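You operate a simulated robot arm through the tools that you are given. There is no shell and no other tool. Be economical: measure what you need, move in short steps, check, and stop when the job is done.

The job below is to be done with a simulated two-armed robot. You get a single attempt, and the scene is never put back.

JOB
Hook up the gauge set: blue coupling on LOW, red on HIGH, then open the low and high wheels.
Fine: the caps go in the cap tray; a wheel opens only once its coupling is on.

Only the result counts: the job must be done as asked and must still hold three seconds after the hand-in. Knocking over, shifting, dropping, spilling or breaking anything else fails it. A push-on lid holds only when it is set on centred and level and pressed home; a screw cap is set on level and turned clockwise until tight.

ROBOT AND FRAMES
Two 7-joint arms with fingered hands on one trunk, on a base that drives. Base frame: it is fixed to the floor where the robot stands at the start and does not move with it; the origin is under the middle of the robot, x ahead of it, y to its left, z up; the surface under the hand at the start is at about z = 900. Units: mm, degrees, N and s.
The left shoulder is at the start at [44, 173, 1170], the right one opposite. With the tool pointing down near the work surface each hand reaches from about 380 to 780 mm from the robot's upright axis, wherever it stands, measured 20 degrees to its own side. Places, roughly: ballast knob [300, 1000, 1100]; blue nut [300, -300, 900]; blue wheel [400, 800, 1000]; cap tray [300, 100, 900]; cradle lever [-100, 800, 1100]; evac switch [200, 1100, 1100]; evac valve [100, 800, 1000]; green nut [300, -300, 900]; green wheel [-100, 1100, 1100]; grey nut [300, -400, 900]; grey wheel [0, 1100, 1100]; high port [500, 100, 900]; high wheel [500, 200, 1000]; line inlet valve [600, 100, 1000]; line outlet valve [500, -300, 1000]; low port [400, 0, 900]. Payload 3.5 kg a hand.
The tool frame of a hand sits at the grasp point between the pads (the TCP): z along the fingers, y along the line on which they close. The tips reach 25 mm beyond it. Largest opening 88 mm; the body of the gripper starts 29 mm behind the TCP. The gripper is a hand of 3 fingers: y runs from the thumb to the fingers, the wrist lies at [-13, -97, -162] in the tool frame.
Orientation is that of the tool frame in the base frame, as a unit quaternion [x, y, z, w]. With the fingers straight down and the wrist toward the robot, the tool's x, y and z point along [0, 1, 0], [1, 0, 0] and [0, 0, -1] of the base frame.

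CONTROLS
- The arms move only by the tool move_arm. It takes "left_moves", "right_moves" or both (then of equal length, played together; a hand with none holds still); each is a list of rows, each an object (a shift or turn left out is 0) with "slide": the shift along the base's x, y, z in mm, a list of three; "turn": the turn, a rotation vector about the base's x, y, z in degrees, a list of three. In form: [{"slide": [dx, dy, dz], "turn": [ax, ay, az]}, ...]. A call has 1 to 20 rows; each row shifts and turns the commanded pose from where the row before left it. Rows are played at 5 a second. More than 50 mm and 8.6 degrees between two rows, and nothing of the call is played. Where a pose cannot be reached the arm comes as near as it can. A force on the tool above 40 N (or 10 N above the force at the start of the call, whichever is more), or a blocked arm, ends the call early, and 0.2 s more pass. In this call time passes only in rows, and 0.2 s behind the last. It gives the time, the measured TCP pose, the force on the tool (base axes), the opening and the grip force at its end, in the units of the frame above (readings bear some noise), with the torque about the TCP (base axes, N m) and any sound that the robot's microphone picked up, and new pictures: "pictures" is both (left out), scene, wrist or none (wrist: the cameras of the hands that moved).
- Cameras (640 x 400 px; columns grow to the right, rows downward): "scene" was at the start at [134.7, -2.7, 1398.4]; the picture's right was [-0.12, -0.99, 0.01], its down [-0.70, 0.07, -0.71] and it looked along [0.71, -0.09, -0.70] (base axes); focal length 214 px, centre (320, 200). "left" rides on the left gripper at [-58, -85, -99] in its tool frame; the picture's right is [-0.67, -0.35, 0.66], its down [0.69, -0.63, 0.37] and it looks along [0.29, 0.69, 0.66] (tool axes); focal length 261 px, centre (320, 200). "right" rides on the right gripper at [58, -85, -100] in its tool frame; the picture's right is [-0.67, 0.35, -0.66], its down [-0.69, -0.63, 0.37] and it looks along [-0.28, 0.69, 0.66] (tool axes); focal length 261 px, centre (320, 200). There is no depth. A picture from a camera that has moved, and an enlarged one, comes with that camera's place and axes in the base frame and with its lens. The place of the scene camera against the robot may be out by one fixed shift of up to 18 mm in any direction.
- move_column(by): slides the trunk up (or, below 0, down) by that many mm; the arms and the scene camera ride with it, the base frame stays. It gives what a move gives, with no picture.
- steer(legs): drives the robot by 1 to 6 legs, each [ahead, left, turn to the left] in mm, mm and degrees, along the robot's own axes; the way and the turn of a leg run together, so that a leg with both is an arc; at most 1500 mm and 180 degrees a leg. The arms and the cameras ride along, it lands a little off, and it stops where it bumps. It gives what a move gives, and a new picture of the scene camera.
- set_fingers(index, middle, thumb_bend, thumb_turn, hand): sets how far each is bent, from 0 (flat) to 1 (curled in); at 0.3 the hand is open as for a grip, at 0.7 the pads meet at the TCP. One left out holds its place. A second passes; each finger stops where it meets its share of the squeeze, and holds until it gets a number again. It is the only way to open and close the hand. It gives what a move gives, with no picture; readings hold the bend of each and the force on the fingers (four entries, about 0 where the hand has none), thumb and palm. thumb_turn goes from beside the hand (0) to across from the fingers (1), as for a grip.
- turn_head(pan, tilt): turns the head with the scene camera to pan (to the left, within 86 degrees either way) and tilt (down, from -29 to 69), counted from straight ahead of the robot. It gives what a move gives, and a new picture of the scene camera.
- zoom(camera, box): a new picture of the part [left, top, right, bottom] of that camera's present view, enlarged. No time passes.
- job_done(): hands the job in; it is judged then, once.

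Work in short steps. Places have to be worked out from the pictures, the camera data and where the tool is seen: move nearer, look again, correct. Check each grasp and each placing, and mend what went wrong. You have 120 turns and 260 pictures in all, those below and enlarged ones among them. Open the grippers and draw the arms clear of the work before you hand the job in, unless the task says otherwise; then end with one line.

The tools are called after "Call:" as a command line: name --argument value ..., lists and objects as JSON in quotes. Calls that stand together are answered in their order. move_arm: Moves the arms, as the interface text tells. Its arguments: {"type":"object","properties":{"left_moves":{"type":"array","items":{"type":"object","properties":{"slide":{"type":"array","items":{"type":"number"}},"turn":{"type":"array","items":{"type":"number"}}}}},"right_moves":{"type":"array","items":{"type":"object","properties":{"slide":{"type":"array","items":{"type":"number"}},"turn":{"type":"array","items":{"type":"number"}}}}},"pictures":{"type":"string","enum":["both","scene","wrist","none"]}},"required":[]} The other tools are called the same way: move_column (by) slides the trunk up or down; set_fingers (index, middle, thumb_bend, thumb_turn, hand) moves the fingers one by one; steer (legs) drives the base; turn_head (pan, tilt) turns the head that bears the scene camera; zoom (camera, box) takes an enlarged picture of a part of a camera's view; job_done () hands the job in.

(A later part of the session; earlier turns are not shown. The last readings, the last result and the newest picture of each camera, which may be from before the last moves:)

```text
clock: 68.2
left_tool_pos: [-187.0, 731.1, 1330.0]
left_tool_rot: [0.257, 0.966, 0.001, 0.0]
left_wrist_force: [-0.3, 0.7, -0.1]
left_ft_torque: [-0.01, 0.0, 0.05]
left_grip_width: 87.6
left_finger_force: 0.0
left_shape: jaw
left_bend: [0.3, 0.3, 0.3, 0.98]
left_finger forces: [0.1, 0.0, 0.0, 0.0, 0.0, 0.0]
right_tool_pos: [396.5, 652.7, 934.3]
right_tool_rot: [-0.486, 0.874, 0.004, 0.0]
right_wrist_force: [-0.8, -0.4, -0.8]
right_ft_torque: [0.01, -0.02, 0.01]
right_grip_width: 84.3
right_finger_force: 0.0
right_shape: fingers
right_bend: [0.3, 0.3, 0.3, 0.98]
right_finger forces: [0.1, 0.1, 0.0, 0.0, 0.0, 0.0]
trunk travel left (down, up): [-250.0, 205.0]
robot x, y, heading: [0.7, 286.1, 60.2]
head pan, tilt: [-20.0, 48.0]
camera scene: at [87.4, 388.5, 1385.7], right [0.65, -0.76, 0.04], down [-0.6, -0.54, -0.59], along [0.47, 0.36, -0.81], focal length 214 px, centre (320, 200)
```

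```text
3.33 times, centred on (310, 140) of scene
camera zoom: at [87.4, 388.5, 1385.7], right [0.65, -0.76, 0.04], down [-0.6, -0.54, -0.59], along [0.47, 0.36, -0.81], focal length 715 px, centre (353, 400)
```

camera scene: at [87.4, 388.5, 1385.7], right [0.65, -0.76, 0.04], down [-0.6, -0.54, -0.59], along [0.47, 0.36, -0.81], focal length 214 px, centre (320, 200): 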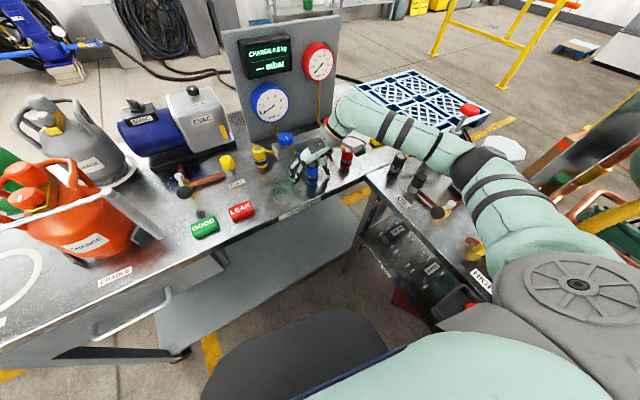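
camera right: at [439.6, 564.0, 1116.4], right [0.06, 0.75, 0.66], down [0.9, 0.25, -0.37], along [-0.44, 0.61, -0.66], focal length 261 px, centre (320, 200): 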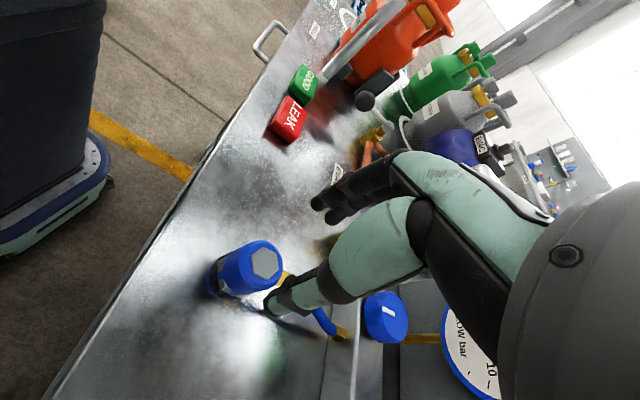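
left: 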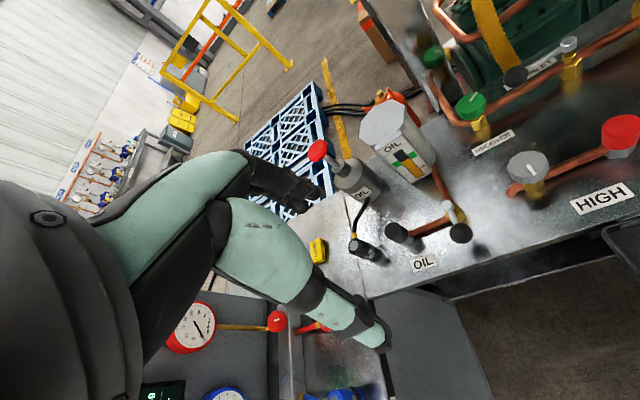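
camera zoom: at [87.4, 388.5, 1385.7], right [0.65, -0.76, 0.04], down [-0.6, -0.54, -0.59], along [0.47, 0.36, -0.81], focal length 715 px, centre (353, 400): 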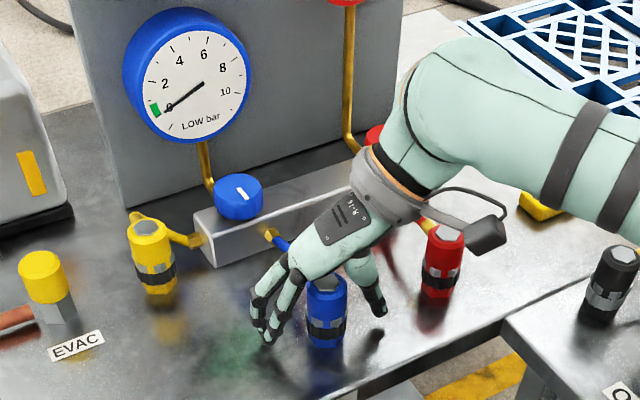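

Well aligned. Shift 3 mm toward the fingers and close firmly.

Call:
move_arm --right_moves '[{"slide": [-3, 2, 0]}]' --pictures "none"

Call:
set_fingers --hand "right" --index 1 --middle 1 --thumb_bend 1 --thumb_turn 1

Call:
zoom --camera "right" --box '[200, 150, 440, 350]'

```text
clock: 68.6
left_tool_pos: [-187.5, 730.2, 1329.7]
left_tool_rot: [0.257, 0.967, 0.0, 0.001]
left_wrist_force: [-0.2, 0.5, -0.8]
left_ft_torque: [-0.03, -0.03, 0.03]
left_grip_width: 87.7
left_finger_force: 0.0
left_shape: jaw
left_bend: [0.3, 0.3, 0.3, 0.98]
left_finger forces: [0.1, 0.0, 0.1, 0.0, 0.1, 0.0]
right_tool_pos: [394.0, 656.0, 935.1]
right_tool_rot: [-0.486, 0.874, 0.003, -0.001]
right_wrist_force: [-0.4, -0.5, 0.7]
right_ft_torque: [0.01, 0.0, -0.03]
right_grip_width: 84.4
right_finger_force: 0.0
right_shape: fingers
right_bend: [0.3, 0.3, 0.3, 0.98]
right_finger forces: [0.0, 0.1, 0.1, 0.0, 0.1, 0.0]
trunk travel left (down, up): [-250.0, 205.0]
robot x, y, heading: [-0.3, 286.7, 59.9]
head pan, tilt: [-20.0, 48.0]
```

```text
clock: 69.6
left_tool_pos: [-187.6, 731.1, 1330.7]
left_tool_rot: [0.256, 0.967, 0.0, 0.0]
left_wrist_force: [0.6, 0.6, 0.2]
left_ft_torque: [0.02, -0.01, -0.03]
left_grip_width: 87.8
left_finger_force: 0.0
left_shape: jaw
left_bend: [0.3, 0.3, 0.3, 0.98]
left_finger forces: [0.1, 0.1, 0.0, 0.1, 0.0, 0.0]
right_tool_pos: [395.4, 655.3, 934.7]
right_tool_rot: [-0.486, 0.874, 0.003, 0.0]
right_wrist_force: [4.4, 1.2, 0.1]
right_ft_torque: [0.02, -0.08, -0.04]
right_grip_width: 21.8
right_finger_force: 26.5
right_shape: fingers
right_bend: [0.71, 0.64, 0.59, 1.0]
right_finger forces: [13.2, 12.4, 0.0, 0.1, 28.2, 0.0]
trunk travel left (down, up): [-250.0, 205.0]
robot x, y, heading: [3.4, 288.9, 60.3]
head pan, tilt: [-20.0, 48.0]
```

```text
2.00 times, centred on (320, 250) of right
camera zoom: at [437.9, 562.0, 1033.9], right [0.06, 0.75, 0.66], down [0.9, 0.25, -0.37], along [-0.44, 0.61, -0.66], focal length 521 px, centre (320, 100)
```

zoom: 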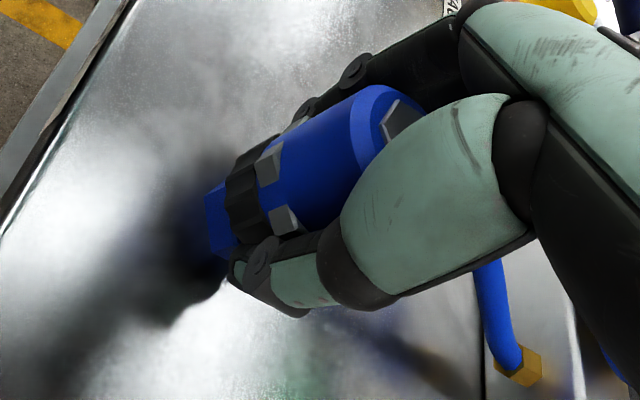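

Gripped about 27 N. Lift slowly and check it stays put.

Call:
move_arm --right_moves '[{"slide": [0, 0, 8]}, {"slide": [0, 0, 12]}, {"slide": [0, 0, 20]}]' --pictures "none"

Call:
zoom --camera "right" --box '[200, 150, 440, 350]'

Call:
zoom --camera "scene" --box '[230, 80, 390, 200]'

```text
clock: 70.4
left_tool_pos: [-187.9, 729.0, 1330.3]
left_tool_rot: [0.258, 0.966, 0.001, 0.0]
left_wrist_force: [-0.3, 0.1, 0.4]
left_ft_torque: [0.02, -0.03, 0.0]
left_grip_width: 87.5
left_finger_force: 0.0
left_shape: jaw
left_bend: [0.3, 0.3, 0.3, 0.98]
left_finger forces: [0.1, 0.0, 0.0, 0.0, 0.0, 0.0]
right_tool_pos: [394.7, 655.6, 974.2]
right_tool_rot: [-0.486, 0.874, 0.004, 0.001]
right_wrist_force: [-0.5, -0.4, -0.9]
right_ft_torque: [0.0, 0.0, 0.01]
right_grip_width: 21.4
right_finger_force: 26.6
right_shape: fingers
right_bend: [0.71, 0.73, 0.59, 1.0]
right_finger forces: [14.9, 11.1, 0.0, 0.1, 27.5, 0.0]
trunk travel left (down, up): [-250.0, 205.0]
robot x, y, heading: [0.7, 289.6, 60.1]
head pan, tilt: [-20.0, 48.0]
```

```text
2.00 times, centred on (320, 250) of right
camera zoom: at [437.6, 562.5, 1073.9], right [0.06, 0.75, 0.66], down [0.9, 0.25, -0.37], along [-0.44, 0.61, -0.66], focal length 521 px, centre (320, 100)
```

zoom: 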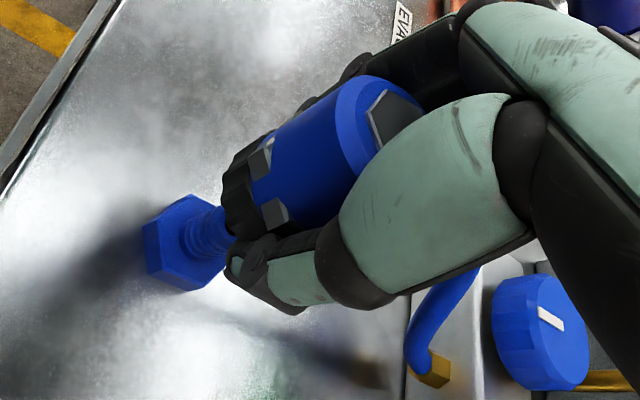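

```text
3.33 times, centred on (310, 140) of scene
camera zoom: at [87.0, 388.7, 1385.7], right [0.65, -0.76, 0.04], down [-0.6, -0.54, -0.59], along [0.47, 0.36, -0.81], focal length 715 px, centre (353, 400)
```

zoom: 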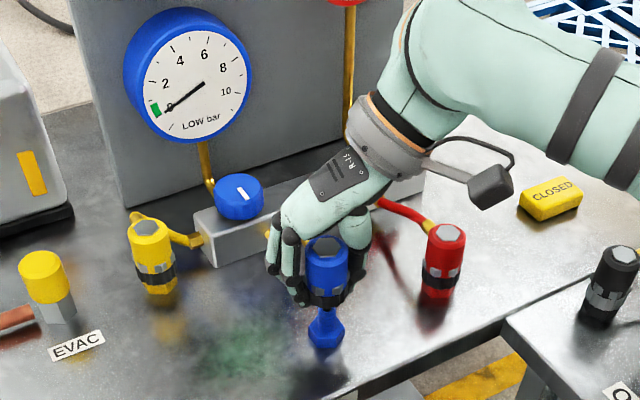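

The coupling pulled straight off its parking stub and is held upright. I raise it to a safe carry height and check.

Call:
move_arm --right_moves '[{"slide": [0, 0, 30]}, {"slide": [0, -5, 35]}, {"slide": [-10, -20, 35]}, {"slide": [-20, -25, 20]}, {"slide": [-20, -25, 0]}]'

Call:
zoom --camera "right" --box '[200, 150, 440, 350]'

```text
clock: 71.6
left_tool_pos: [-188.4, 730.3, 1330.2]
left_tool_rot: [0.257, 0.966, 0.001, -0.001]
left_wrist_force: [-0.4, 0.2, 0.0]
left_ft_torque: [0.01, -0.01, -0.02]
left_grip_width: 87.9
left_finger_force: 0.1
left_shape: jaw
left_bend: [0.3, 0.3, 0.3, 0.98]
left_finger forces: [0.0, 0.0, 0.0, 0.0, 0.1, 0.0]
right_tool_pos: [344.5, 581.1, 1094.6]
right_tool_rot: [-0.485, 0.874, 0.004, 0.0]
right_wrist_force: [0.3, -0.1, -1.6]
right_ft_torque: [0.03, 0.02, -0.03]
right_grip_width: 21.4
right_finger_force: 27.0
right_shape: fingers
right_bend: [0.71, 0.73, 0.59, 1.0]
right_finger forces: [14.9, 11.4, 0.0, 0.0, 27.4, 0.0]
trunk travel left (down, up): [-250.0, 205.0]
robot x, y, heading: [7.2, 291.5, 60.1]
head pan, tilt: [-20.0, 48.0]
camera scene: at [86.9, 387.7, 1385.8], right [0.65, -0.76, 0.04], down [-0.6, -0.54, -0.59], along [0.47, 0.36, -0.81], focal length 214 px, centre (320, 200)
camera right: at [388.1, 487.0, 1194.0], right [0.06, 0.75, 0.66], down [0.9, 0.25, -0.37], along [-0.44, 0.61, -0.66], focal length 261 px, centre (320, 200)
```

scene: 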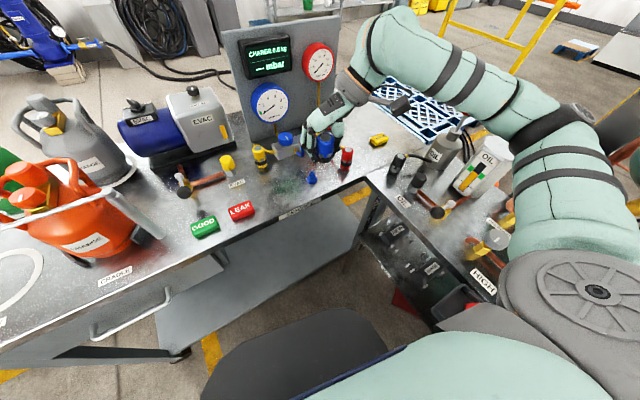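
right: 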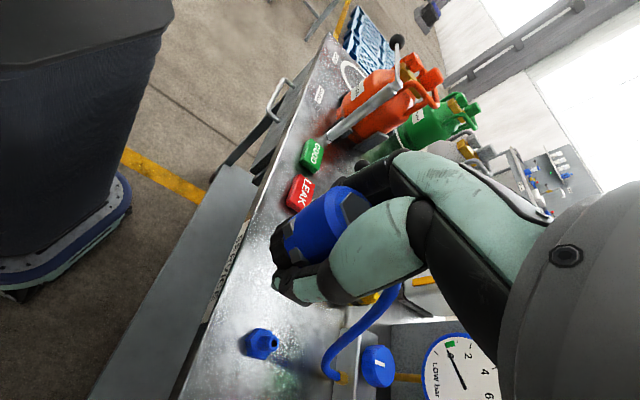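

```text
2.00 times, centred on (320, 250) of right
camera zoom: at [388.1, 487.0, 1194.0], right [0.06, 0.75, 0.66], down [0.9, 0.25, -0.37], along [-0.44, 0.61, -0.66], focal length 521 px, centre (320, 100)
```

zoom: 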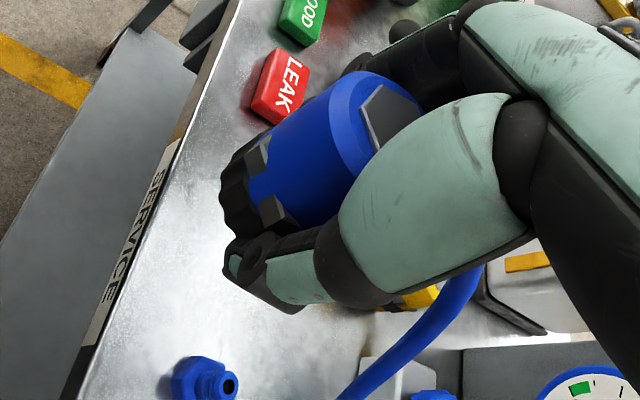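

Grip stable and the hose stretches along. Drive back to the start pose.

Call:
steer --legs '[[-250, -145, 0], [0, 0, -60]]'

Call:
turn_head --pan 0 --tilt 50

Call:
zoom --camera "right" --box '[120, 130, 440, 350]'

```text
clock: 76.2
left_tool_pos: [286.7, 384.3, 1329.9]
left_tool_rot: [0.706, 0.708, 0.001, 0.0]
left_wrist_force: [0.4, -0.7, 0.1]
left_ft_torque: [-0.01, 0.02, 0.0]
left_grip_width: 87.9
left_finger_force: 0.0
left_shape: jaw
left_bend: [0.3, 0.3, 0.3, 0.98]
left_finger forces: [0.0, 0.1, 0.0, 0.0, 0.1, 0.0]
right_tool_pos: [425.5, -152.1, 1094.1]
right_tool_rot: [0.015, 1.0, 0.003, 0.001]
right_wrist_force: [0.4, -0.5, -0.7]
right_ft_torque: [-0.03, -0.03, 0.03]
right_grip_width: 21.3
right_finger_force: 27.4
right_shape: fingers
right_bend: [0.71, 0.73, 0.6, 1.0]
right_finger forces: [14.8, 11.6, 0.1, 0.0, 27.2, 0.0]
trunk travel left (down, up): [-250.0, 205.0]
robot x, y, heading: [2.5, -0.3, 0.4]
head pan, tilt: [-20.0, 48.0]
camera scene: at [122.6, -20.5, 1385.7], right [-0.34, -0.94, 0.04], down [-0.77, 0.25, -0.59], along [0.54, -0.23, -0.81], focal length 214 px, centre (320, 200)
```

scene: 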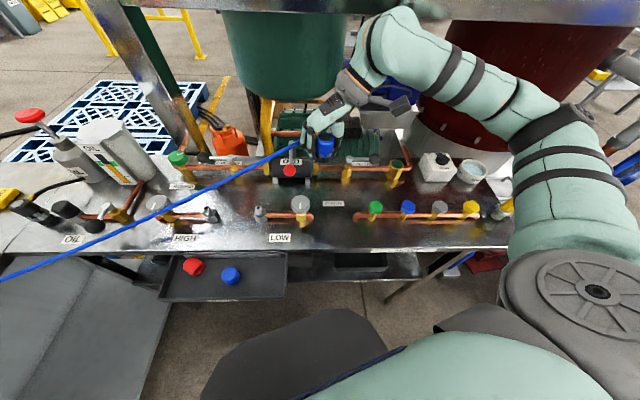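

```text
clock: 77.0
left_tool_pos: [285.8, 384.3, 1329.9]
left_tool_rot: [0.706, 0.708, 0.0, 0.001]
left_wrist_force: [-0.6, -0.2, -0.2]
left_ft_torque: [0.0, -0.02, 0.0]
left_grip_width: 87.6
left_finger_force: 0.0
left_shape: jaw
left_bend: [0.3, 0.3, 0.3, 0.98]
left_finger forces: [0.0, 0.0, 0.1, 0.0, 0.1, 0.0]
right_tool_pos: [424.8, -151.2, 1093.6]
right_tool_rot: [0.017, 1.0, 0.003, 0.002]
right_wrist_force: [0.2, 0.3, -2.3]
right_ft_torque: [-0.02, -0.04, 0.02]
right_grip_width: 21.1
right_finger_force: 26.8
right_shape: fingers
right_bend: [0.71, 0.73, 0.6, 1.0]
right_finger forces: [14.9, 11.6, 0.0, 0.1, 27.3, 0.0]
trunk travel left (down, up): [-250.0, 205.0]
robot x, y, heading: [3.0, -2.9, 0.1]
head pan, tilt: [0.0, 50.0]
camera scene: at [125.2, 6.3, 1382.7], right [0.0, -1.0, 0.0], down [-0.83, 0.0, -0.55], along [0.55, 0.0, -0.83], focal length 214 px, centre (320, 200)
```

scene: 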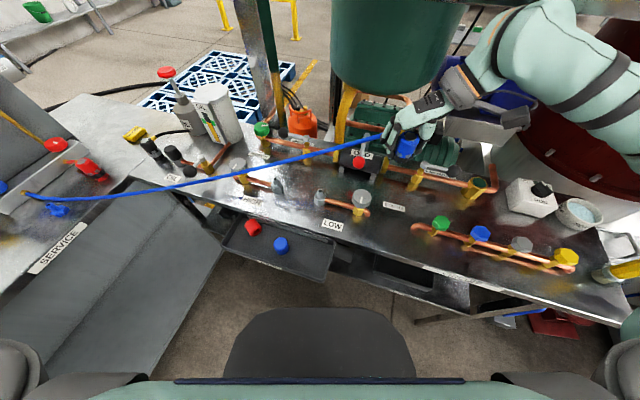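

```text
1.82 times, centred on (280, 240) of right
camera zoom: at [365.9, -234.6, 1193.5], right [0.68, 0.32, 0.66], down [0.67, -0.65, -0.37], along [0.31, 0.69, -0.66], focal length 474 px, centre (393, 127)
```

zoom: 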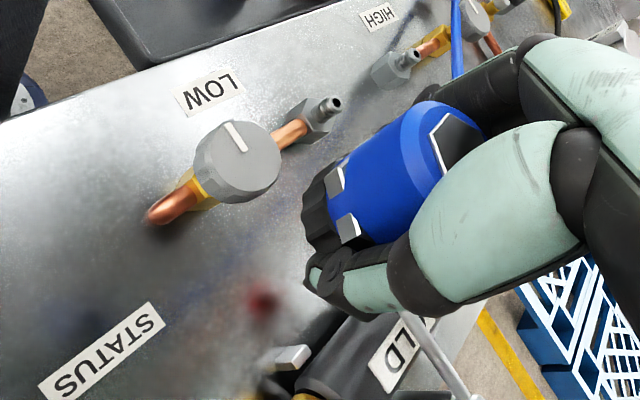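

Hose trails nicely. LOW stub tip re-measured at [431, -3, 945]. I move the coupling above it at TCP z≈1015.

Call:
move_arm --right_moves '[{"slide": [1, 37, 0]}, {"slide": [2, 37, 0]}, {"slide": [2, 37, 0]}, {"slide": [1, 37, 0]}, {"slide": [0, 0, -40]}, {"slide": [0, 0, -38]}]'

Call:
zoom --camera "right" --box '[160, 150, 400, 350]'

Call:
zoom --camera "scene" --box '[270, 120, 400, 220]'

```text
clock: 78.5
left_tool_pos: [286.9, 383.5, 1329.7]
left_tool_rot: [0.706, 0.709, 0.0, 0.0]
left_wrist_force: [0.6, -0.1, 0.5]
left_ft_torque: [0.02, 0.0, -0.03]
left_grip_width: 87.6
left_finger_force: 0.0
left_shape: jaw
left_bend: [0.3, 0.3, 0.3, 0.98]
left_finger forces: [0.1, 0.0, 0.1, 0.0, 0.0, 0.1]
right_tool_pos: [432.6, -3.8, 1015.4]
right_tool_rot: [0.016, 1.0, 0.003, 0.002]
right_wrist_force: [0.5, 0.0, -1.3]
right_ft_torque: [0.01, -0.02, -0.01]
right_grip_width: 21.4
right_finger_force: 27.2
right_shape: fingers
right_bend: [0.71, 0.73, 0.6, 0.99]
right_finger forces: [14.9, 11.9, 0.1, 0.0, 27.1, 0.1]
trunk travel left (down, up): [-250.0, 205.0]
robot x, y, heading: [1.4, 1.8, 0.2]
head pan, tilt: [0.0, 50.0]
camera scene: at [125.7, 6.0, 1382.6], right [0.0, -1.0, 0.0], down [-0.83, 0.0, -0.55], along [0.55, 0.0, -0.83], focal length 214 px, centre (320, 200)
camera right: at [373.4, -87.0, 1114.4], right [0.68, 0.32, 0.66], down [0.67, -0.65, -0.37], along [0.31, 0.69, -0.66], focal length 261 px, centre (320, 200)
```

scene: 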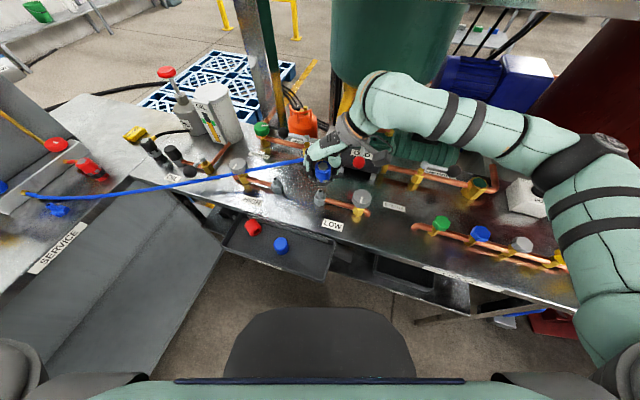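
right: 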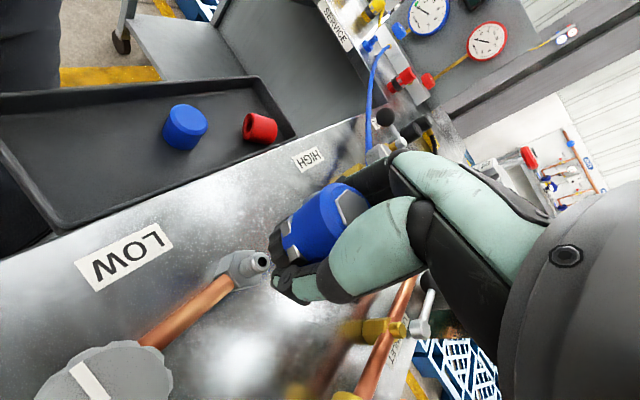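

```text
2.00 times, centred on (280, 250) of right
camera zoom: at [373.4, -87.0, 1114.4], right [0.68, 0.32, 0.66], down [0.67, -0.65, -0.37], along [0.31, 0.69, -0.66], focal length 521 px, centre (400, 100)
```

zoom: 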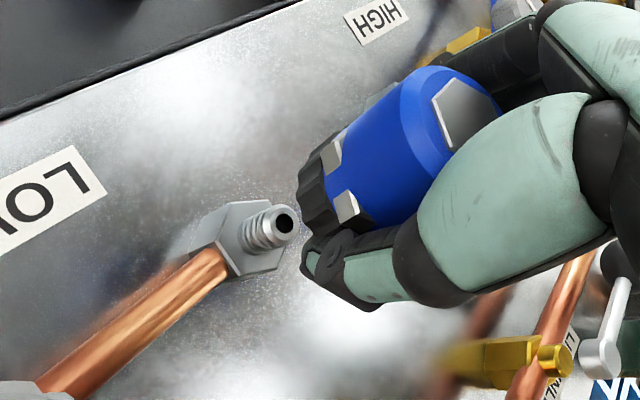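

```text
4.00 times, centred on (335, 170) of scene
camera zoom: at [125.7, 6.0, 1382.6], right [0.0, -1.0, 0.0], down [-0.83, 0.0, -0.55], along [0.55, 0.0, -0.83], focal length 858 px, centre (260, 320)
```

zoom: 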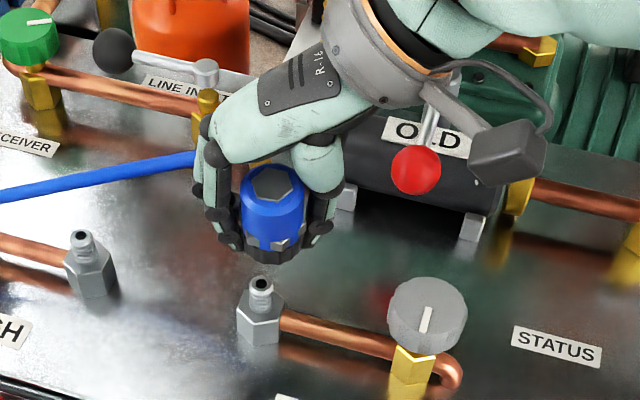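

Comparing coupling and stub in both views, the coupling axis sits about 12 mm short in x and 5 mm low in y. I shift by that and recheck.

Call:
move_arm --right_moves '[{"slide": [6, 3, 0]}, {"slide": [6, 2, 0]}]' --pictures "none"

Call:
zoom --camera "right" --box '[160, 150, 400, 350]'

Call:
zoom --camera "scene" --box '[290, 140, 355, 210]'

```text
clock: 79.0
left_tool_pos: [287.0, 384.8, 1330.7]
left_tool_rot: [0.706, 0.709, 0.001, 0.0]
left_wrist_force: [-0.7, 1.3, -0.5]
left_ft_torque: [-0.02, 0.02, 0.02]
left_grip_width: 87.3
left_finger_force: 0.1
left_shape: jaw
left_bend: [0.3, 0.3, 0.3, 0.98]
left_finger forces: [0.0, 0.0, 0.0, 0.0, 0.1, 0.0]
right_tool_pos: [442.7, 2.2, 1015.2]
right_tool_rot: [0.016, 1.0, 0.002, 0.002]
right_wrist_force: [0.3, 0.0, -1.1]
right_ft_torque: [0.02, 0.0, -0.03]
right_grip_width: 20.9
right_finger_force: 26.7
right_shape: fingers
right_bend: [0.71, 0.73, 0.6, 0.99]
right_finger forces: [14.9, 12.0, 0.1, 0.0, 27.1, 0.0]
trunk travel left (down, up): [-250.0, 205.0]
robot x, y, heading: [0.7, 0.1, 0.0]
head pan, tilt: [0.0, 50.0]
```

```text
2.00 times, centred on (280, 250) of right
camera zoom: at [385.0, -80.9, 1114.3], right [0.68, 0.32, 0.66], down [0.67, -0.65, -0.37], along [0.31, 0.69, -0.66], focal length 521 px, centre (400, 100)
```

zoom: 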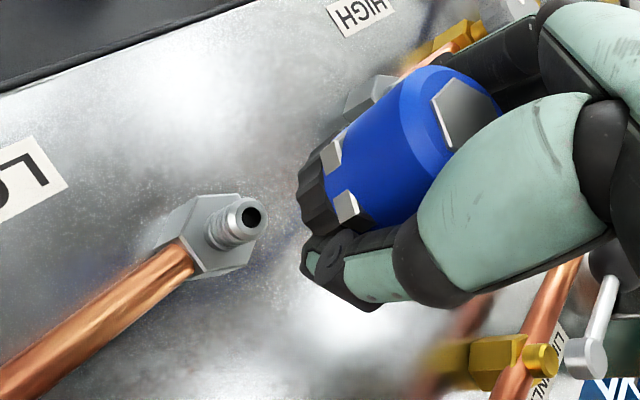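

```text
5.71 times, centred on (322, 175) of scene
camera zoom: at [125.5, 6.6, 1382.6], right [0.0, -1.0, 0.0], down [-0.83, 0.0, -0.55], along [0.55, 0.0, -0.83], focal length 1226 px, centre (306, 343)
```

zoom: 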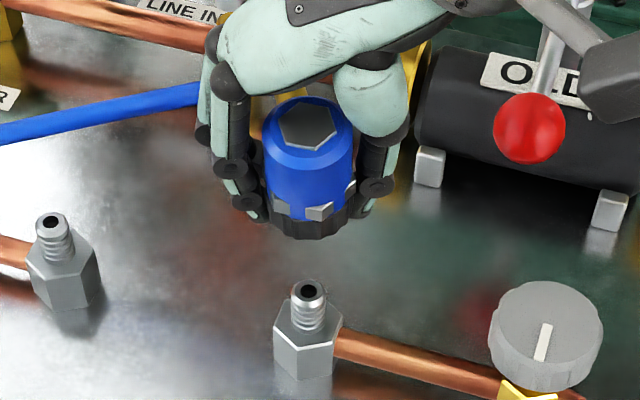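

y is aligned and x within about 2 mm. Add 2 mm in x and lower to just above the stub.

Call:
move_arm --right_moves '[{"slide": [2, 0, -15]}, {"slide": [0, 0, -12]}]' --pictures "none"

Call:
zoom --camera "right" --box '[160, 150, 400, 350]'

Call:
zoom --camera "scene" --box '[290, 140, 355, 210]'

```text
clock: 79.7
left_tool_pos: [287.4, 384.9, 1330.3]
left_tool_rot: [0.706, 0.708, 0.001, 0.001]
left_wrist_force: [0.6, 0.0, 0.2]
left_ft_torque: [-0.01, -0.02, -0.01]
left_grip_width: 87.7
left_finger_force: 0.1
left_shape: jaw
left_bend: [0.3, 0.3, 0.3, 0.98]
left_finger forces: [0.1, 0.1, 0.0, 0.0, 0.0, 0.0]
right_tool_pos: [445.9, 1.7, 988.7]
right_tool_rot: [0.016, 1.0, 0.002, 0.001]
right_wrist_force: [0.0, -0.6, -0.7]
right_ft_torque: [0.01, -0.01, -0.01]
right_grip_width: 21.2
right_finger_force: 27.6
right_shape: fingers
right_bend: [0.71, 0.73, 0.6, 0.99]
right_finger forces: [15.0, 11.9, 0.1, 0.0, 27.2, 0.1]
trunk travel left (down, up): [-250.0, 205.0]
robot x, y, heading: [1.4, -2.6, 0.2]
head pan, tilt: [0.0, 50.0]
```

```text
2.00 times, centred on (280, 250) of right
camera zoom: at [387.1, -81.4, 1088.4], right [0.68, 0.32, 0.66], down [0.67, -0.65, -0.37], along [0.31, 0.69, -0.66], focal length 521 px, centre (400, 100)
```

zoom: 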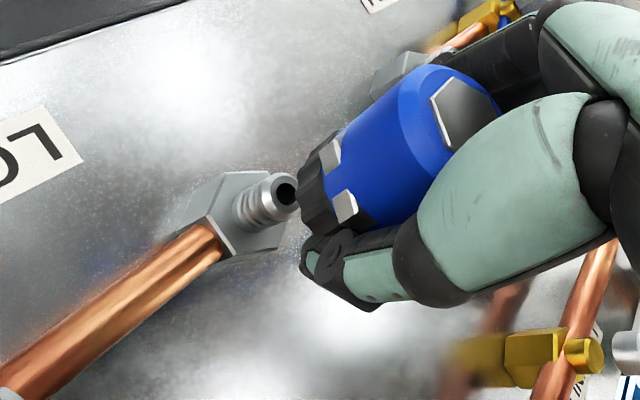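

```text
5.71 times, centred on (322, 175) of scene
camera zoom: at [125.4, 6.5, 1382.6], right [0.0, -1.0, 0.0], down [-0.83, 0.0, -0.55], along [0.55, 0.0, -0.83], focal length 1226 px, centre (306, 343)
```

zoom: 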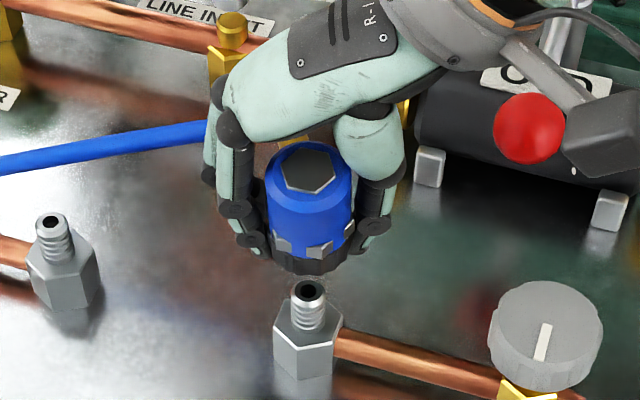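

Nearly coaxial; trim x by -1.5 mm and lower gently.

Call:
move_arm --right_moves '[{"slide": [-1.5, 0, -5]}, {"slide": [0, 0, -5]}, {"slide": [0, 0, -4]}]' --pictures "none"

Call:
zoom --camera "right" --box '[160, 150, 400, 350]'

Call:
zoom --camera "scene" --box '[290, 140, 355, 210]'

```text
clock: 80.5
left_tool_pos: [286.8, 383.9, 1331.1]
left_tool_rot: [0.706, 0.708, 0.001, 0.001]
left_wrist_force: [-0.5, 0.5, 0.8]
left_ft_torque: [0.01, -0.04, -0.06]
left_grip_width: 87.8
left_finger_force: 0.2
left_shape: jaw
left_bend: [0.3, 0.3, 0.3, 0.98]
left_finger forces: [0.1, 0.1, 0.0, 0.0, 0.1, 0.0]
right_tool_pos: [444.4, -0.0, 973.8]
right_tool_rot: [0.015, 1.0, 0.003, 0.002]
right_wrist_force: [-0.9, -0.1, -1.9]
right_ft_torque: [0.0, 0.01, 0.0]
right_grip_width: 21.1
right_finger_force: 26.8
right_shape: fingers
right_bend: [0.71, 0.73, 0.6, 0.99]
right_finger forces: [15.0, 11.9, 0.1, 0.0, 27.1, 0.0]
trunk travel left (down, up): [-250.0, 205.0]
robot x, y, heading: [1.9, -1.5, 0.2]
head pan, tilt: [0.0, 50.0]
```

```text
2.00 times, centred on (280, 250) of right
camera zoom: at [385.0, -81.9, 1073.7], right [0.68, 0.32, 0.66], down [0.67, -0.65, -0.37], along [0.31, 0.69, -0.66], focal length 521 px, centre (400, 100)
```

zoom: 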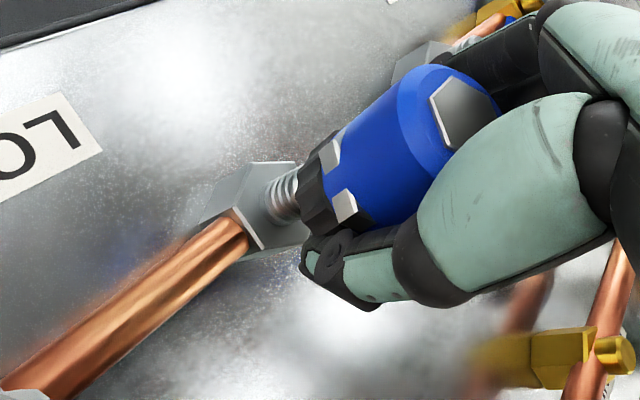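

```text
5.71 times, centred on (322, 175) of scene
camera zoom: at [125.2, 6.5, 1382.7], right [0.0, -1.0, 0.0], down [-0.83, 0.0, -0.55], along [0.55, 0.0, -0.83], focal length 1226 px, centre (306, 343)
```

zoom: 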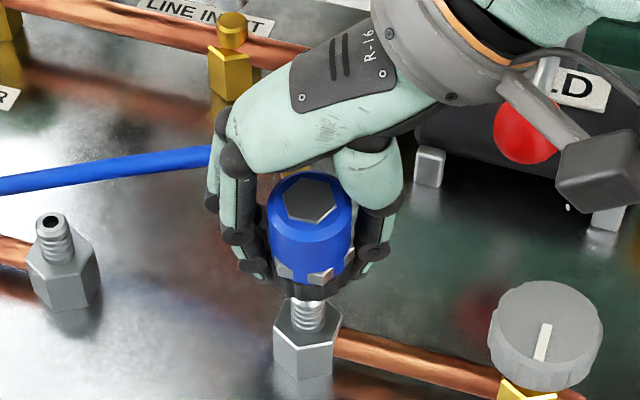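

The stub tip is at the coupling mouth with no side force. Continue down.

Call:
move_arm --right_moves '[{"slide": [0, 0, -3]}, {"slide": [0, 0, -3]}, {"slide": [0, 0, -3]}]' --pictures "none"

Call:
zoom --camera "right" --box '[160, 150, 400, 350]'

Call:
zoom --camera "scene" --box '[290, 140, 355, 210]'

```text
clock: 81.2
left_tool_pos: [287.5, 383.9, 1331.9]
left_tool_rot: [0.706, 0.709, 0.001, 0.0]
left_wrist_force: [-0.8, 0.1, 0.6]
left_ft_torque: [0.01, -0.02, 0.01]
left_grip_width: 88.0
left_finger_force: 0.0
left_shape: jaw
left_bend: [0.3, 0.3, 0.3, 0.98]
left_finger forces: [0.1, 0.0, 0.0, 0.1, 0.0, 0.1]
right_tool_pos: [444.2, 1.5, 965.8]
right_tool_rot: [0.016, 1.0, 0.002, 0.002]
right_wrist_force: [1.3, -1.2, 1.1]
right_ft_torque: [-0.02, -0.01, 0.02]
right_grip_width: 19.6
right_finger_force: 25.2
right_shape: fingers
right_bend: [0.72, 0.73, 0.61, 0.98]
right_finger forces: [12.3, 12.7, 0.0, 0.1, 25.3, 0.0]
trunk travel left (down, up): [-250.0, 205.0]
robot x, y, heading: [3.1, -3.1, 0.4]
head pan, tilt: [0.0, 50.0]
```

```text
2.00 times, centred on (280, 250) of right
camera zoom: at [384.5, -81.9, 1064.9], right [0.68, 0.32, 0.66], down [0.67, -0.65, -0.37], along [0.31, 0.69, -0.66], focal length 521 px, centre (400, 100)
```

zoom: 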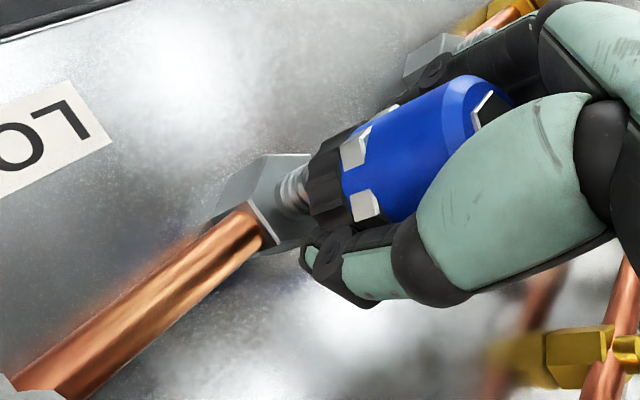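

```text
5.71 times, centred on (322, 175) of scene
camera zoom: at [125.1, 6.3, 1382.7], right [0.0, -1.0, 0.0], down [-0.83, 0.0, -0.55], along [0.55, 0.0, -0.83], focal length 1226 px, centre (306, 343)
```

zoom: 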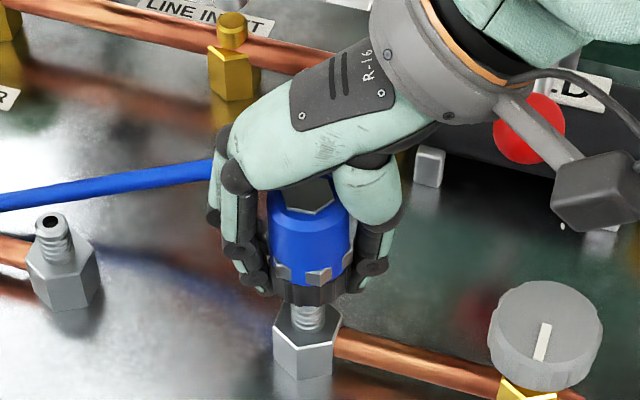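

The coupling is riding on the stub's rim, about 3–4 mm too far in x. Back up a bit, shift -3 mm, and try again.

Call:
move_arm --right_moves '[{"slide": [0, 0, 6]}, {"slide": [-3, 0, 0]}, {"slide": [0, 0, -3]}, {"slide": [0, 0, -3]}, {"slide": [0, 0, -3]}]' --pictures "none"

Call:
zoom --camera "right" --box '[160, 150, 400, 350]'

Call:
zoom --camera "scene" --box '[290, 140, 355, 210]'

```text
clock: 82.5
left_tool_pos: [286.0, 384.6, 1329.5]
left_tool_rot: [0.706, 0.708, 0.001, 0.001]
left_wrist_force: [0.7, 0.4, -0.4]
left_ft_torque: [-0.01, 0.0, 0.0]
left_grip_width: 88.0
left_finger_force: 0.0
left_shape: jaw
left_bend: [0.3, 0.3, 0.3, 0.98]
left_finger forces: [0.0, 0.0, 0.0, 0.1, 0.0, 0.1]
right_tool_pos: [440.4, 0.9, 963.1]
right_tool_rot: [0.016, 1.0, 0.003, 0.002]
right_wrist_force: [-1.1, 0.2, 0.4]
right_ft_torque: [0.0, 0.06, 0.0]
right_grip_width: 19.4
right_finger_force: 24.9
right_shape: fingers
right_bend: [0.72, 0.74, 0.62, 0.98]
right_finger forces: [13.5, 11.8, 0.1, 0.1, 25.0, 0.0]
trunk travel left (down, up): [-250.0, 205.0]
robot x, y, heading: [2.0, 0.5, 0.2]
head pan, tilt: [0.0, 50.0]
```

```text
2.00 times, centred on (280, 250) of right
camera zoom: at [381.5, -81.4, 1062.8], right [0.68, 0.32, 0.66], down [0.67, -0.65, -0.37], along [0.31, 0.69, -0.66], focal length 521 px, centre (400, 100)
```

zoom: 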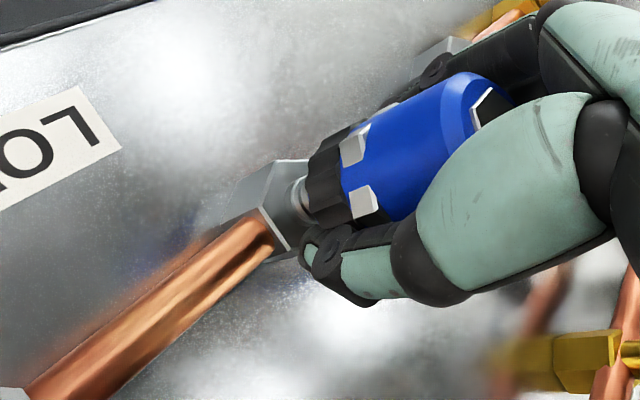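

```text
5.71 times, centred on (322, 175) of scene
camera zoom: at [124.6, 6.4, 1382.8], right [0.0, -1.0, 0.0], down [-0.83, 0.0, -0.55], along [0.55, 0.0, -0.83], focal length 1226 px, centre (306, 343)
```

zoom: 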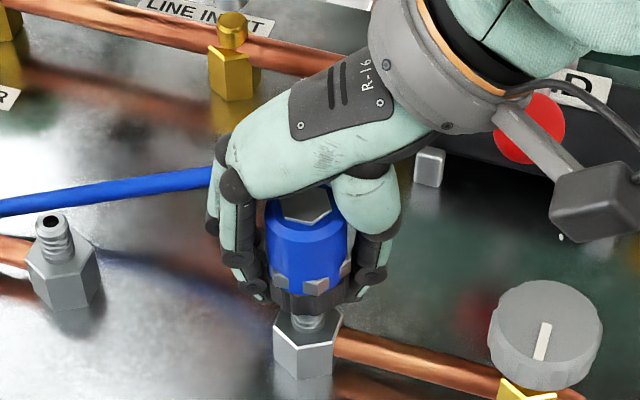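

The stub is entering now, with no load. Keep lowering.

Call:
move_arm --right_moves '[{"slide": [0, 0, -3]}, {"slide": [0, 0, -3]}, {"slide": [0, 0, -3]}]' --pictures "none"

Call:
zoom --camera "right" --box '[160, 150, 400, 350]'

Call:
zoom --camera "scene" --box '[290, 140, 355, 210]'

```text
clock: 83.2
left_tool_pos: [285.4, 383.9, 1330.8]
left_tool_rot: [0.706, 0.709, 0.0, 0.0]
left_wrist_force: [-0.6, 0.0, 0.8]
left_ft_torque: [0.0, -0.01, 0.0]
left_grip_width: 88.0
left_finger_force: 0.0
left_shape: jaw
left_bend: [0.3, 0.3, 0.3, 0.98]
left_finger forces: [0.1, 0.0, 0.0, 0.0, 0.0, 0.0]
right_tool_pos: [440.3, 1.2, 955.8]
right_tool_rot: [0.015, 1.0, 0.002, 0.002]
right_wrist_force: [-5.3, -3.6, 4.6]
right_ft_torque: [-0.07, 0.11, -0.01]
right_grip_width: 15.7
right_finger_force: 22.6
right_shape: fingers
right_bend: [0.72, 0.74, 0.65, 0.97]
right_finger forces: [11.6, 9.9, 0.0, 0.0, 24.2, 0.1]
trunk travel left (down, up): [-250.0, 205.0]
robot x, y, heading: [-1.0, -0.7, 0.2]
head pan, tilt: [0.0, 50.0]
```

```text
2.00 times, centred on (280, 250) of right
camera zoom: at [380.8, -81.8, 1054.2], right [0.68, 0.32, 0.66], down [0.67, -0.65, -0.37], along [0.31, 0.69, -0.66], focal length 521 px, centre (400, 100)
```

zoom: 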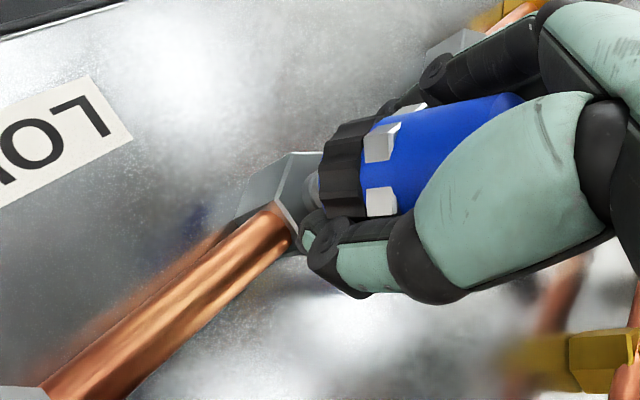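

```text
5.71 times, centred on (322, 175) of scene
camera zoom: at [123.4, 5.8, 1382.9], right [0.0, -1.0, 0.0], down [-0.83, 0.0, -0.55], along [0.55, 0.0, -0.83], focal length 1226 px, centre (306, 343)
```

zoom: 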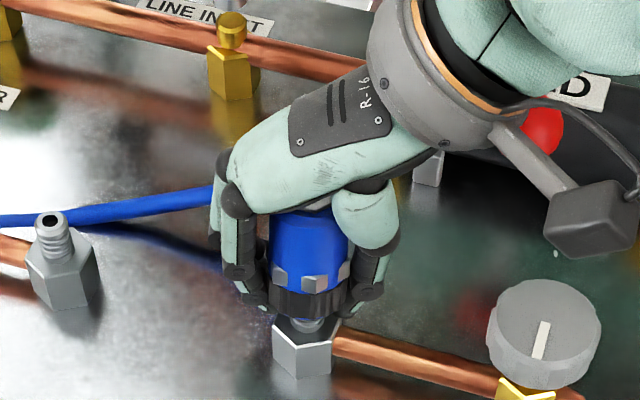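

The coupling is tilting about the pinch axis, top leaning +x, with its mouth on the stub. I move the hand back -x in small steps to bring it upright.

Call:
move_arm --right_moves '[{"slide": [-2, 0, 1]}, {"slide": [-2, 0, 1]}, {"slide": [-2, 0, 0]}]' --pictures "none"

Call:
zoom --camera "right" --box '[160, 150, 400, 350]'

Call:
zoom --camera "scene" --box '[290, 140, 355, 210]'

```text
clock: 84.0
left_tool_pos: [288.1, 385.3, 1331.3]
left_tool_rot: [0.706, 0.708, 0.0, 0.0]
left_wrist_force: [0.2, 0.1, 0.6]
left_ft_torque: [-0.01, 0.01, -0.01]
left_grip_width: 87.8
left_finger_force: 0.0
left_shape: jaw
left_bend: [0.3, 0.3, 0.3, 0.98]
left_finger forces: [0.0, 0.0, 0.1, 0.1, 0.0, 0.0]
right_tool_pos: [436.5, 2.4, 955.2]
right_tool_rot: [0.016, 1.0, 0.003, 0.002]
right_wrist_force: [3.5, -0.8, 0.0]
right_ft_torque: [-0.02, -0.05, 0.03]
right_grip_width: 15.5
right_finger_force: 25.7
right_shape: fingers
right_bend: [0.72, 0.74, 0.65, 0.97]
right_finger forces: [12.2, 14.7, 0.0, 0.0, 24.3, 0.1]
trunk travel left (down, up): [-250.0, 205.0]
robot x, y, heading: [-2.5, -1.6, 0.2]
head pan, tilt: [0.0, 50.0]
```

```text
2.00 times, centred on (280, 250) of right
camera zoom: at [377.1, -81.4, 1055.5], right [0.68, 0.32, 0.66], down [0.67, -0.65, -0.37], along [0.31, 0.69, -0.66], focal length 521 px, centre (400, 100)
```

zoom: 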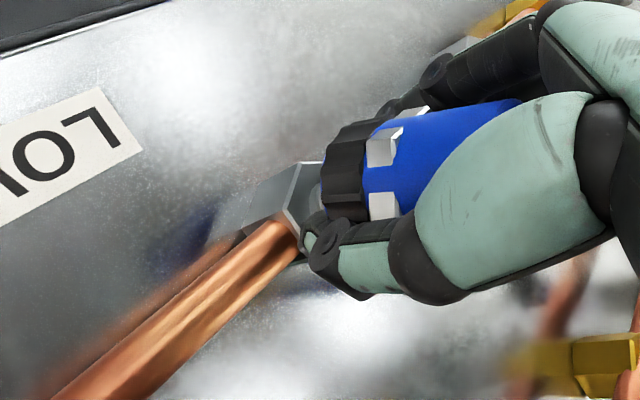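

```text
5.71 times, centred on (322, 175) of scene
camera zoom: at [126.7, 6.3, 1382.5], right [0.0, -1.0, 0.0], down [-0.83, 0.0, -0.55], along [0.55, 0.0, -0.83], focal length 1226 px, centre (306, 343)
```

zoom: 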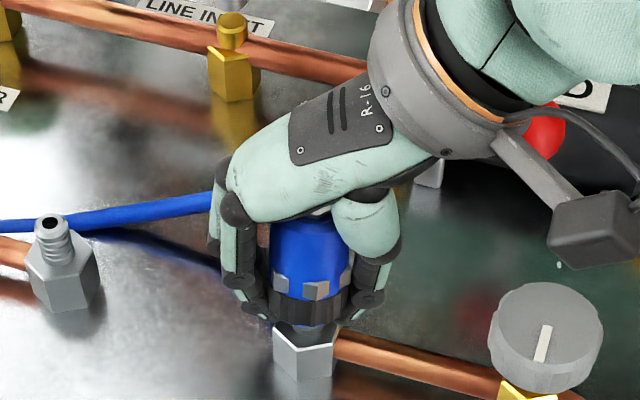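

The coupling leans about 11° toward +x with the stub partly inside. I rotate the hand -11° about y while sliding back 4 mm, to bring it upright over the stub.

Call:
move_arm --right_moves '[{"slide": [-1, 0, 0], "turn": [0, -3, 0]}, {"slide": [-1, 0, 0], "turn": [0, -3, 0]}, {"slide": [-1, 0, 0], "turn": [0, -3, 0]}, {"slide": [-1, 0, 0], "turn": [0, -2, 0]}]' --pictures "none"

Call:
zoom --camera "right" --box '[160, 150, 400, 350]'

Call:
zoom --camera "scene" --box '[290, 140, 355, 210]'

```text
clock: 85.0
left_tool_pos: [289.5, 383.6, 1330.6]
left_tool_rot: [0.706, 0.709, -0.001, 0.0]
left_wrist_force: [0.6, 1.3, 0.3]
left_ft_torque: [-0.04, 0.03, -0.01]
left_grip_width: 87.9
left_finger_force: 0.0
left_shape: jaw
left_bend: [0.3, 0.3, 0.3, 0.98]
left_finger forces: [0.0, 0.1, 0.1, 0.0, 0.0, 0.0]
right_tool_pos: [432.2, 1.7, 955.6]
right_tool_rot: [0.016, 0.995, 0.004, 0.098]
right_wrist_force: [9.3, -2.5, -1.0]
right_ft_torque: [-0.07, -0.13, 0.06]
right_grip_width: 14.8
right_finger_force: 27.8
right_shape: fingers
right_bend: [0.72, 0.73, 0.65, 0.98]
right_finger forces: [11.9, 17.8, 0.1, 0.0, 25.4, 0.1]
trunk travel left (down, up): [-250.0, 205.0]
robot x, y, heading: [0.5, -1.2, 0.2]
head pan, tilt: [0.0, 50.0]
```

```text
2.00 times, centred on (280, 250) of right
camera zoom: at [355.7, -81.3, 1041.4], right [0.54, 0.32, 0.78], down [0.72, -0.65, -0.23], along [0.43, 0.69, -0.58], focal length 521 px, centre (400, 100)
```

zoom: 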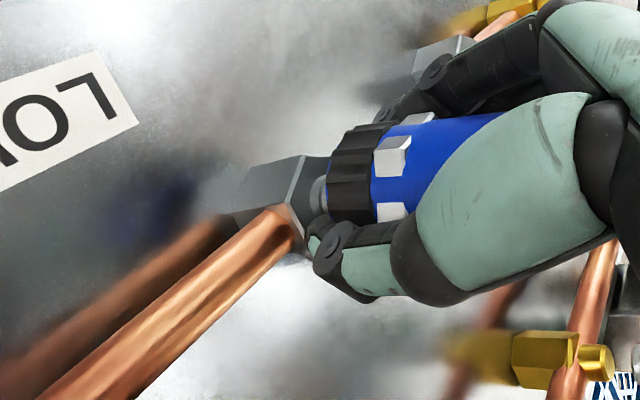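

```text
5.71 times, centred on (322, 175) of scene
camera zoom: at [127.2, 5.7, 1382.4], right [0.0, -1.0, 0.0], down [-0.83, 0.0, -0.55], along [0.55, 0.0, -0.83], focal length 1226 px, centre (306, 343)
```

zoom: 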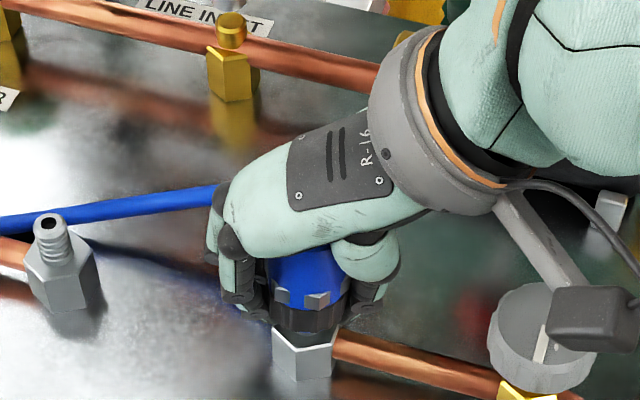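

Looks straighter now and the mouth is near the hex. Continue slightly: a little more -x and press down.

Call:
move_arm --right_moves '[{"slide": [-2, 0, 0], "turn": [0, -2, 0]}, {"slide": [-1, 0, -2]}, {"slide": [0, 0, -2]}, {"slide": [0, 0, -2]}]' --pictures "none"

Call:
zoom --camera "right" --box '[160, 150, 400, 350]'

Call:
zoom --camera "scene" --box '[290, 140, 355, 210]'

```text
clock: 86.0
left_tool_pos: [287.0, 382.8, 1331.8]
left_tool_rot: [0.706, 0.708, 0.0, 0.001]
left_wrist_force: [-1.0, 0.0, -0.3]
left_ft_torque: [0.03, 0.01, -0.02]
left_grip_width: 87.4
left_finger_force: 0.0
left_shape: jaw
left_bend: [0.3, 0.3, 0.3, 0.98]
left_finger forces: [0.1, 0.0, 0.1, 0.0, 0.1, 0.0]
right_tool_pos: [428.8, 1.6, 951.7]
right_tool_rot: [0.016, 0.993, 0.006, 0.117]
right_wrist_force: [11.0, -4.5, 23.1]
right_ft_torque: [-0.11, -0.12, -0.01]
right_grip_width: 4.3
right_finger_force: 34.3
right_shape: fingers
right_bend: [0.73, 0.74, 0.69, 1.0]
right_finger forces: [22.0, 16.2, 0.0, 0.0, 31.1, 0.0]
trunk travel left (down, up): [-250.0, 205.0]
robot x, y, heading: [0.2, -0.8, 0.1]
head pan, tilt: [0.0, 50.0]
```

```text
2.00 times, centred on (280, 250) of right
camera zoom: at [348.2, -81.6, 1034.7], right [0.51, 0.32, 0.8], down [0.73, -0.65, -0.21], along [0.45, 0.69, -0.57], focal length 521 px, centre (400, 100)
```

zoom: 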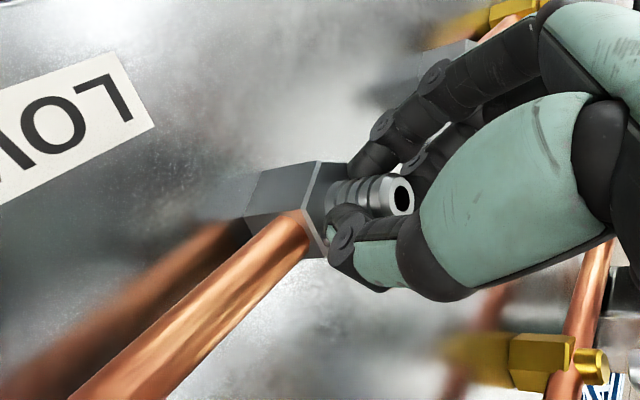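

```text
5.71 times, centred on (322, 175) of scene
camera zoom: at [124.7, 5.7, 1383.0], right [0.0, -1.0, 0.0], down [-0.83, 0.0, -0.55], along [0.55, 0.0, -0.83], focal length 1226 px, centre (306, 343)
```

zoom: 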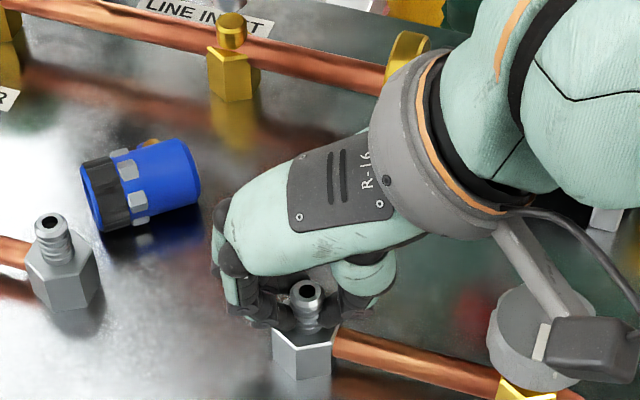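

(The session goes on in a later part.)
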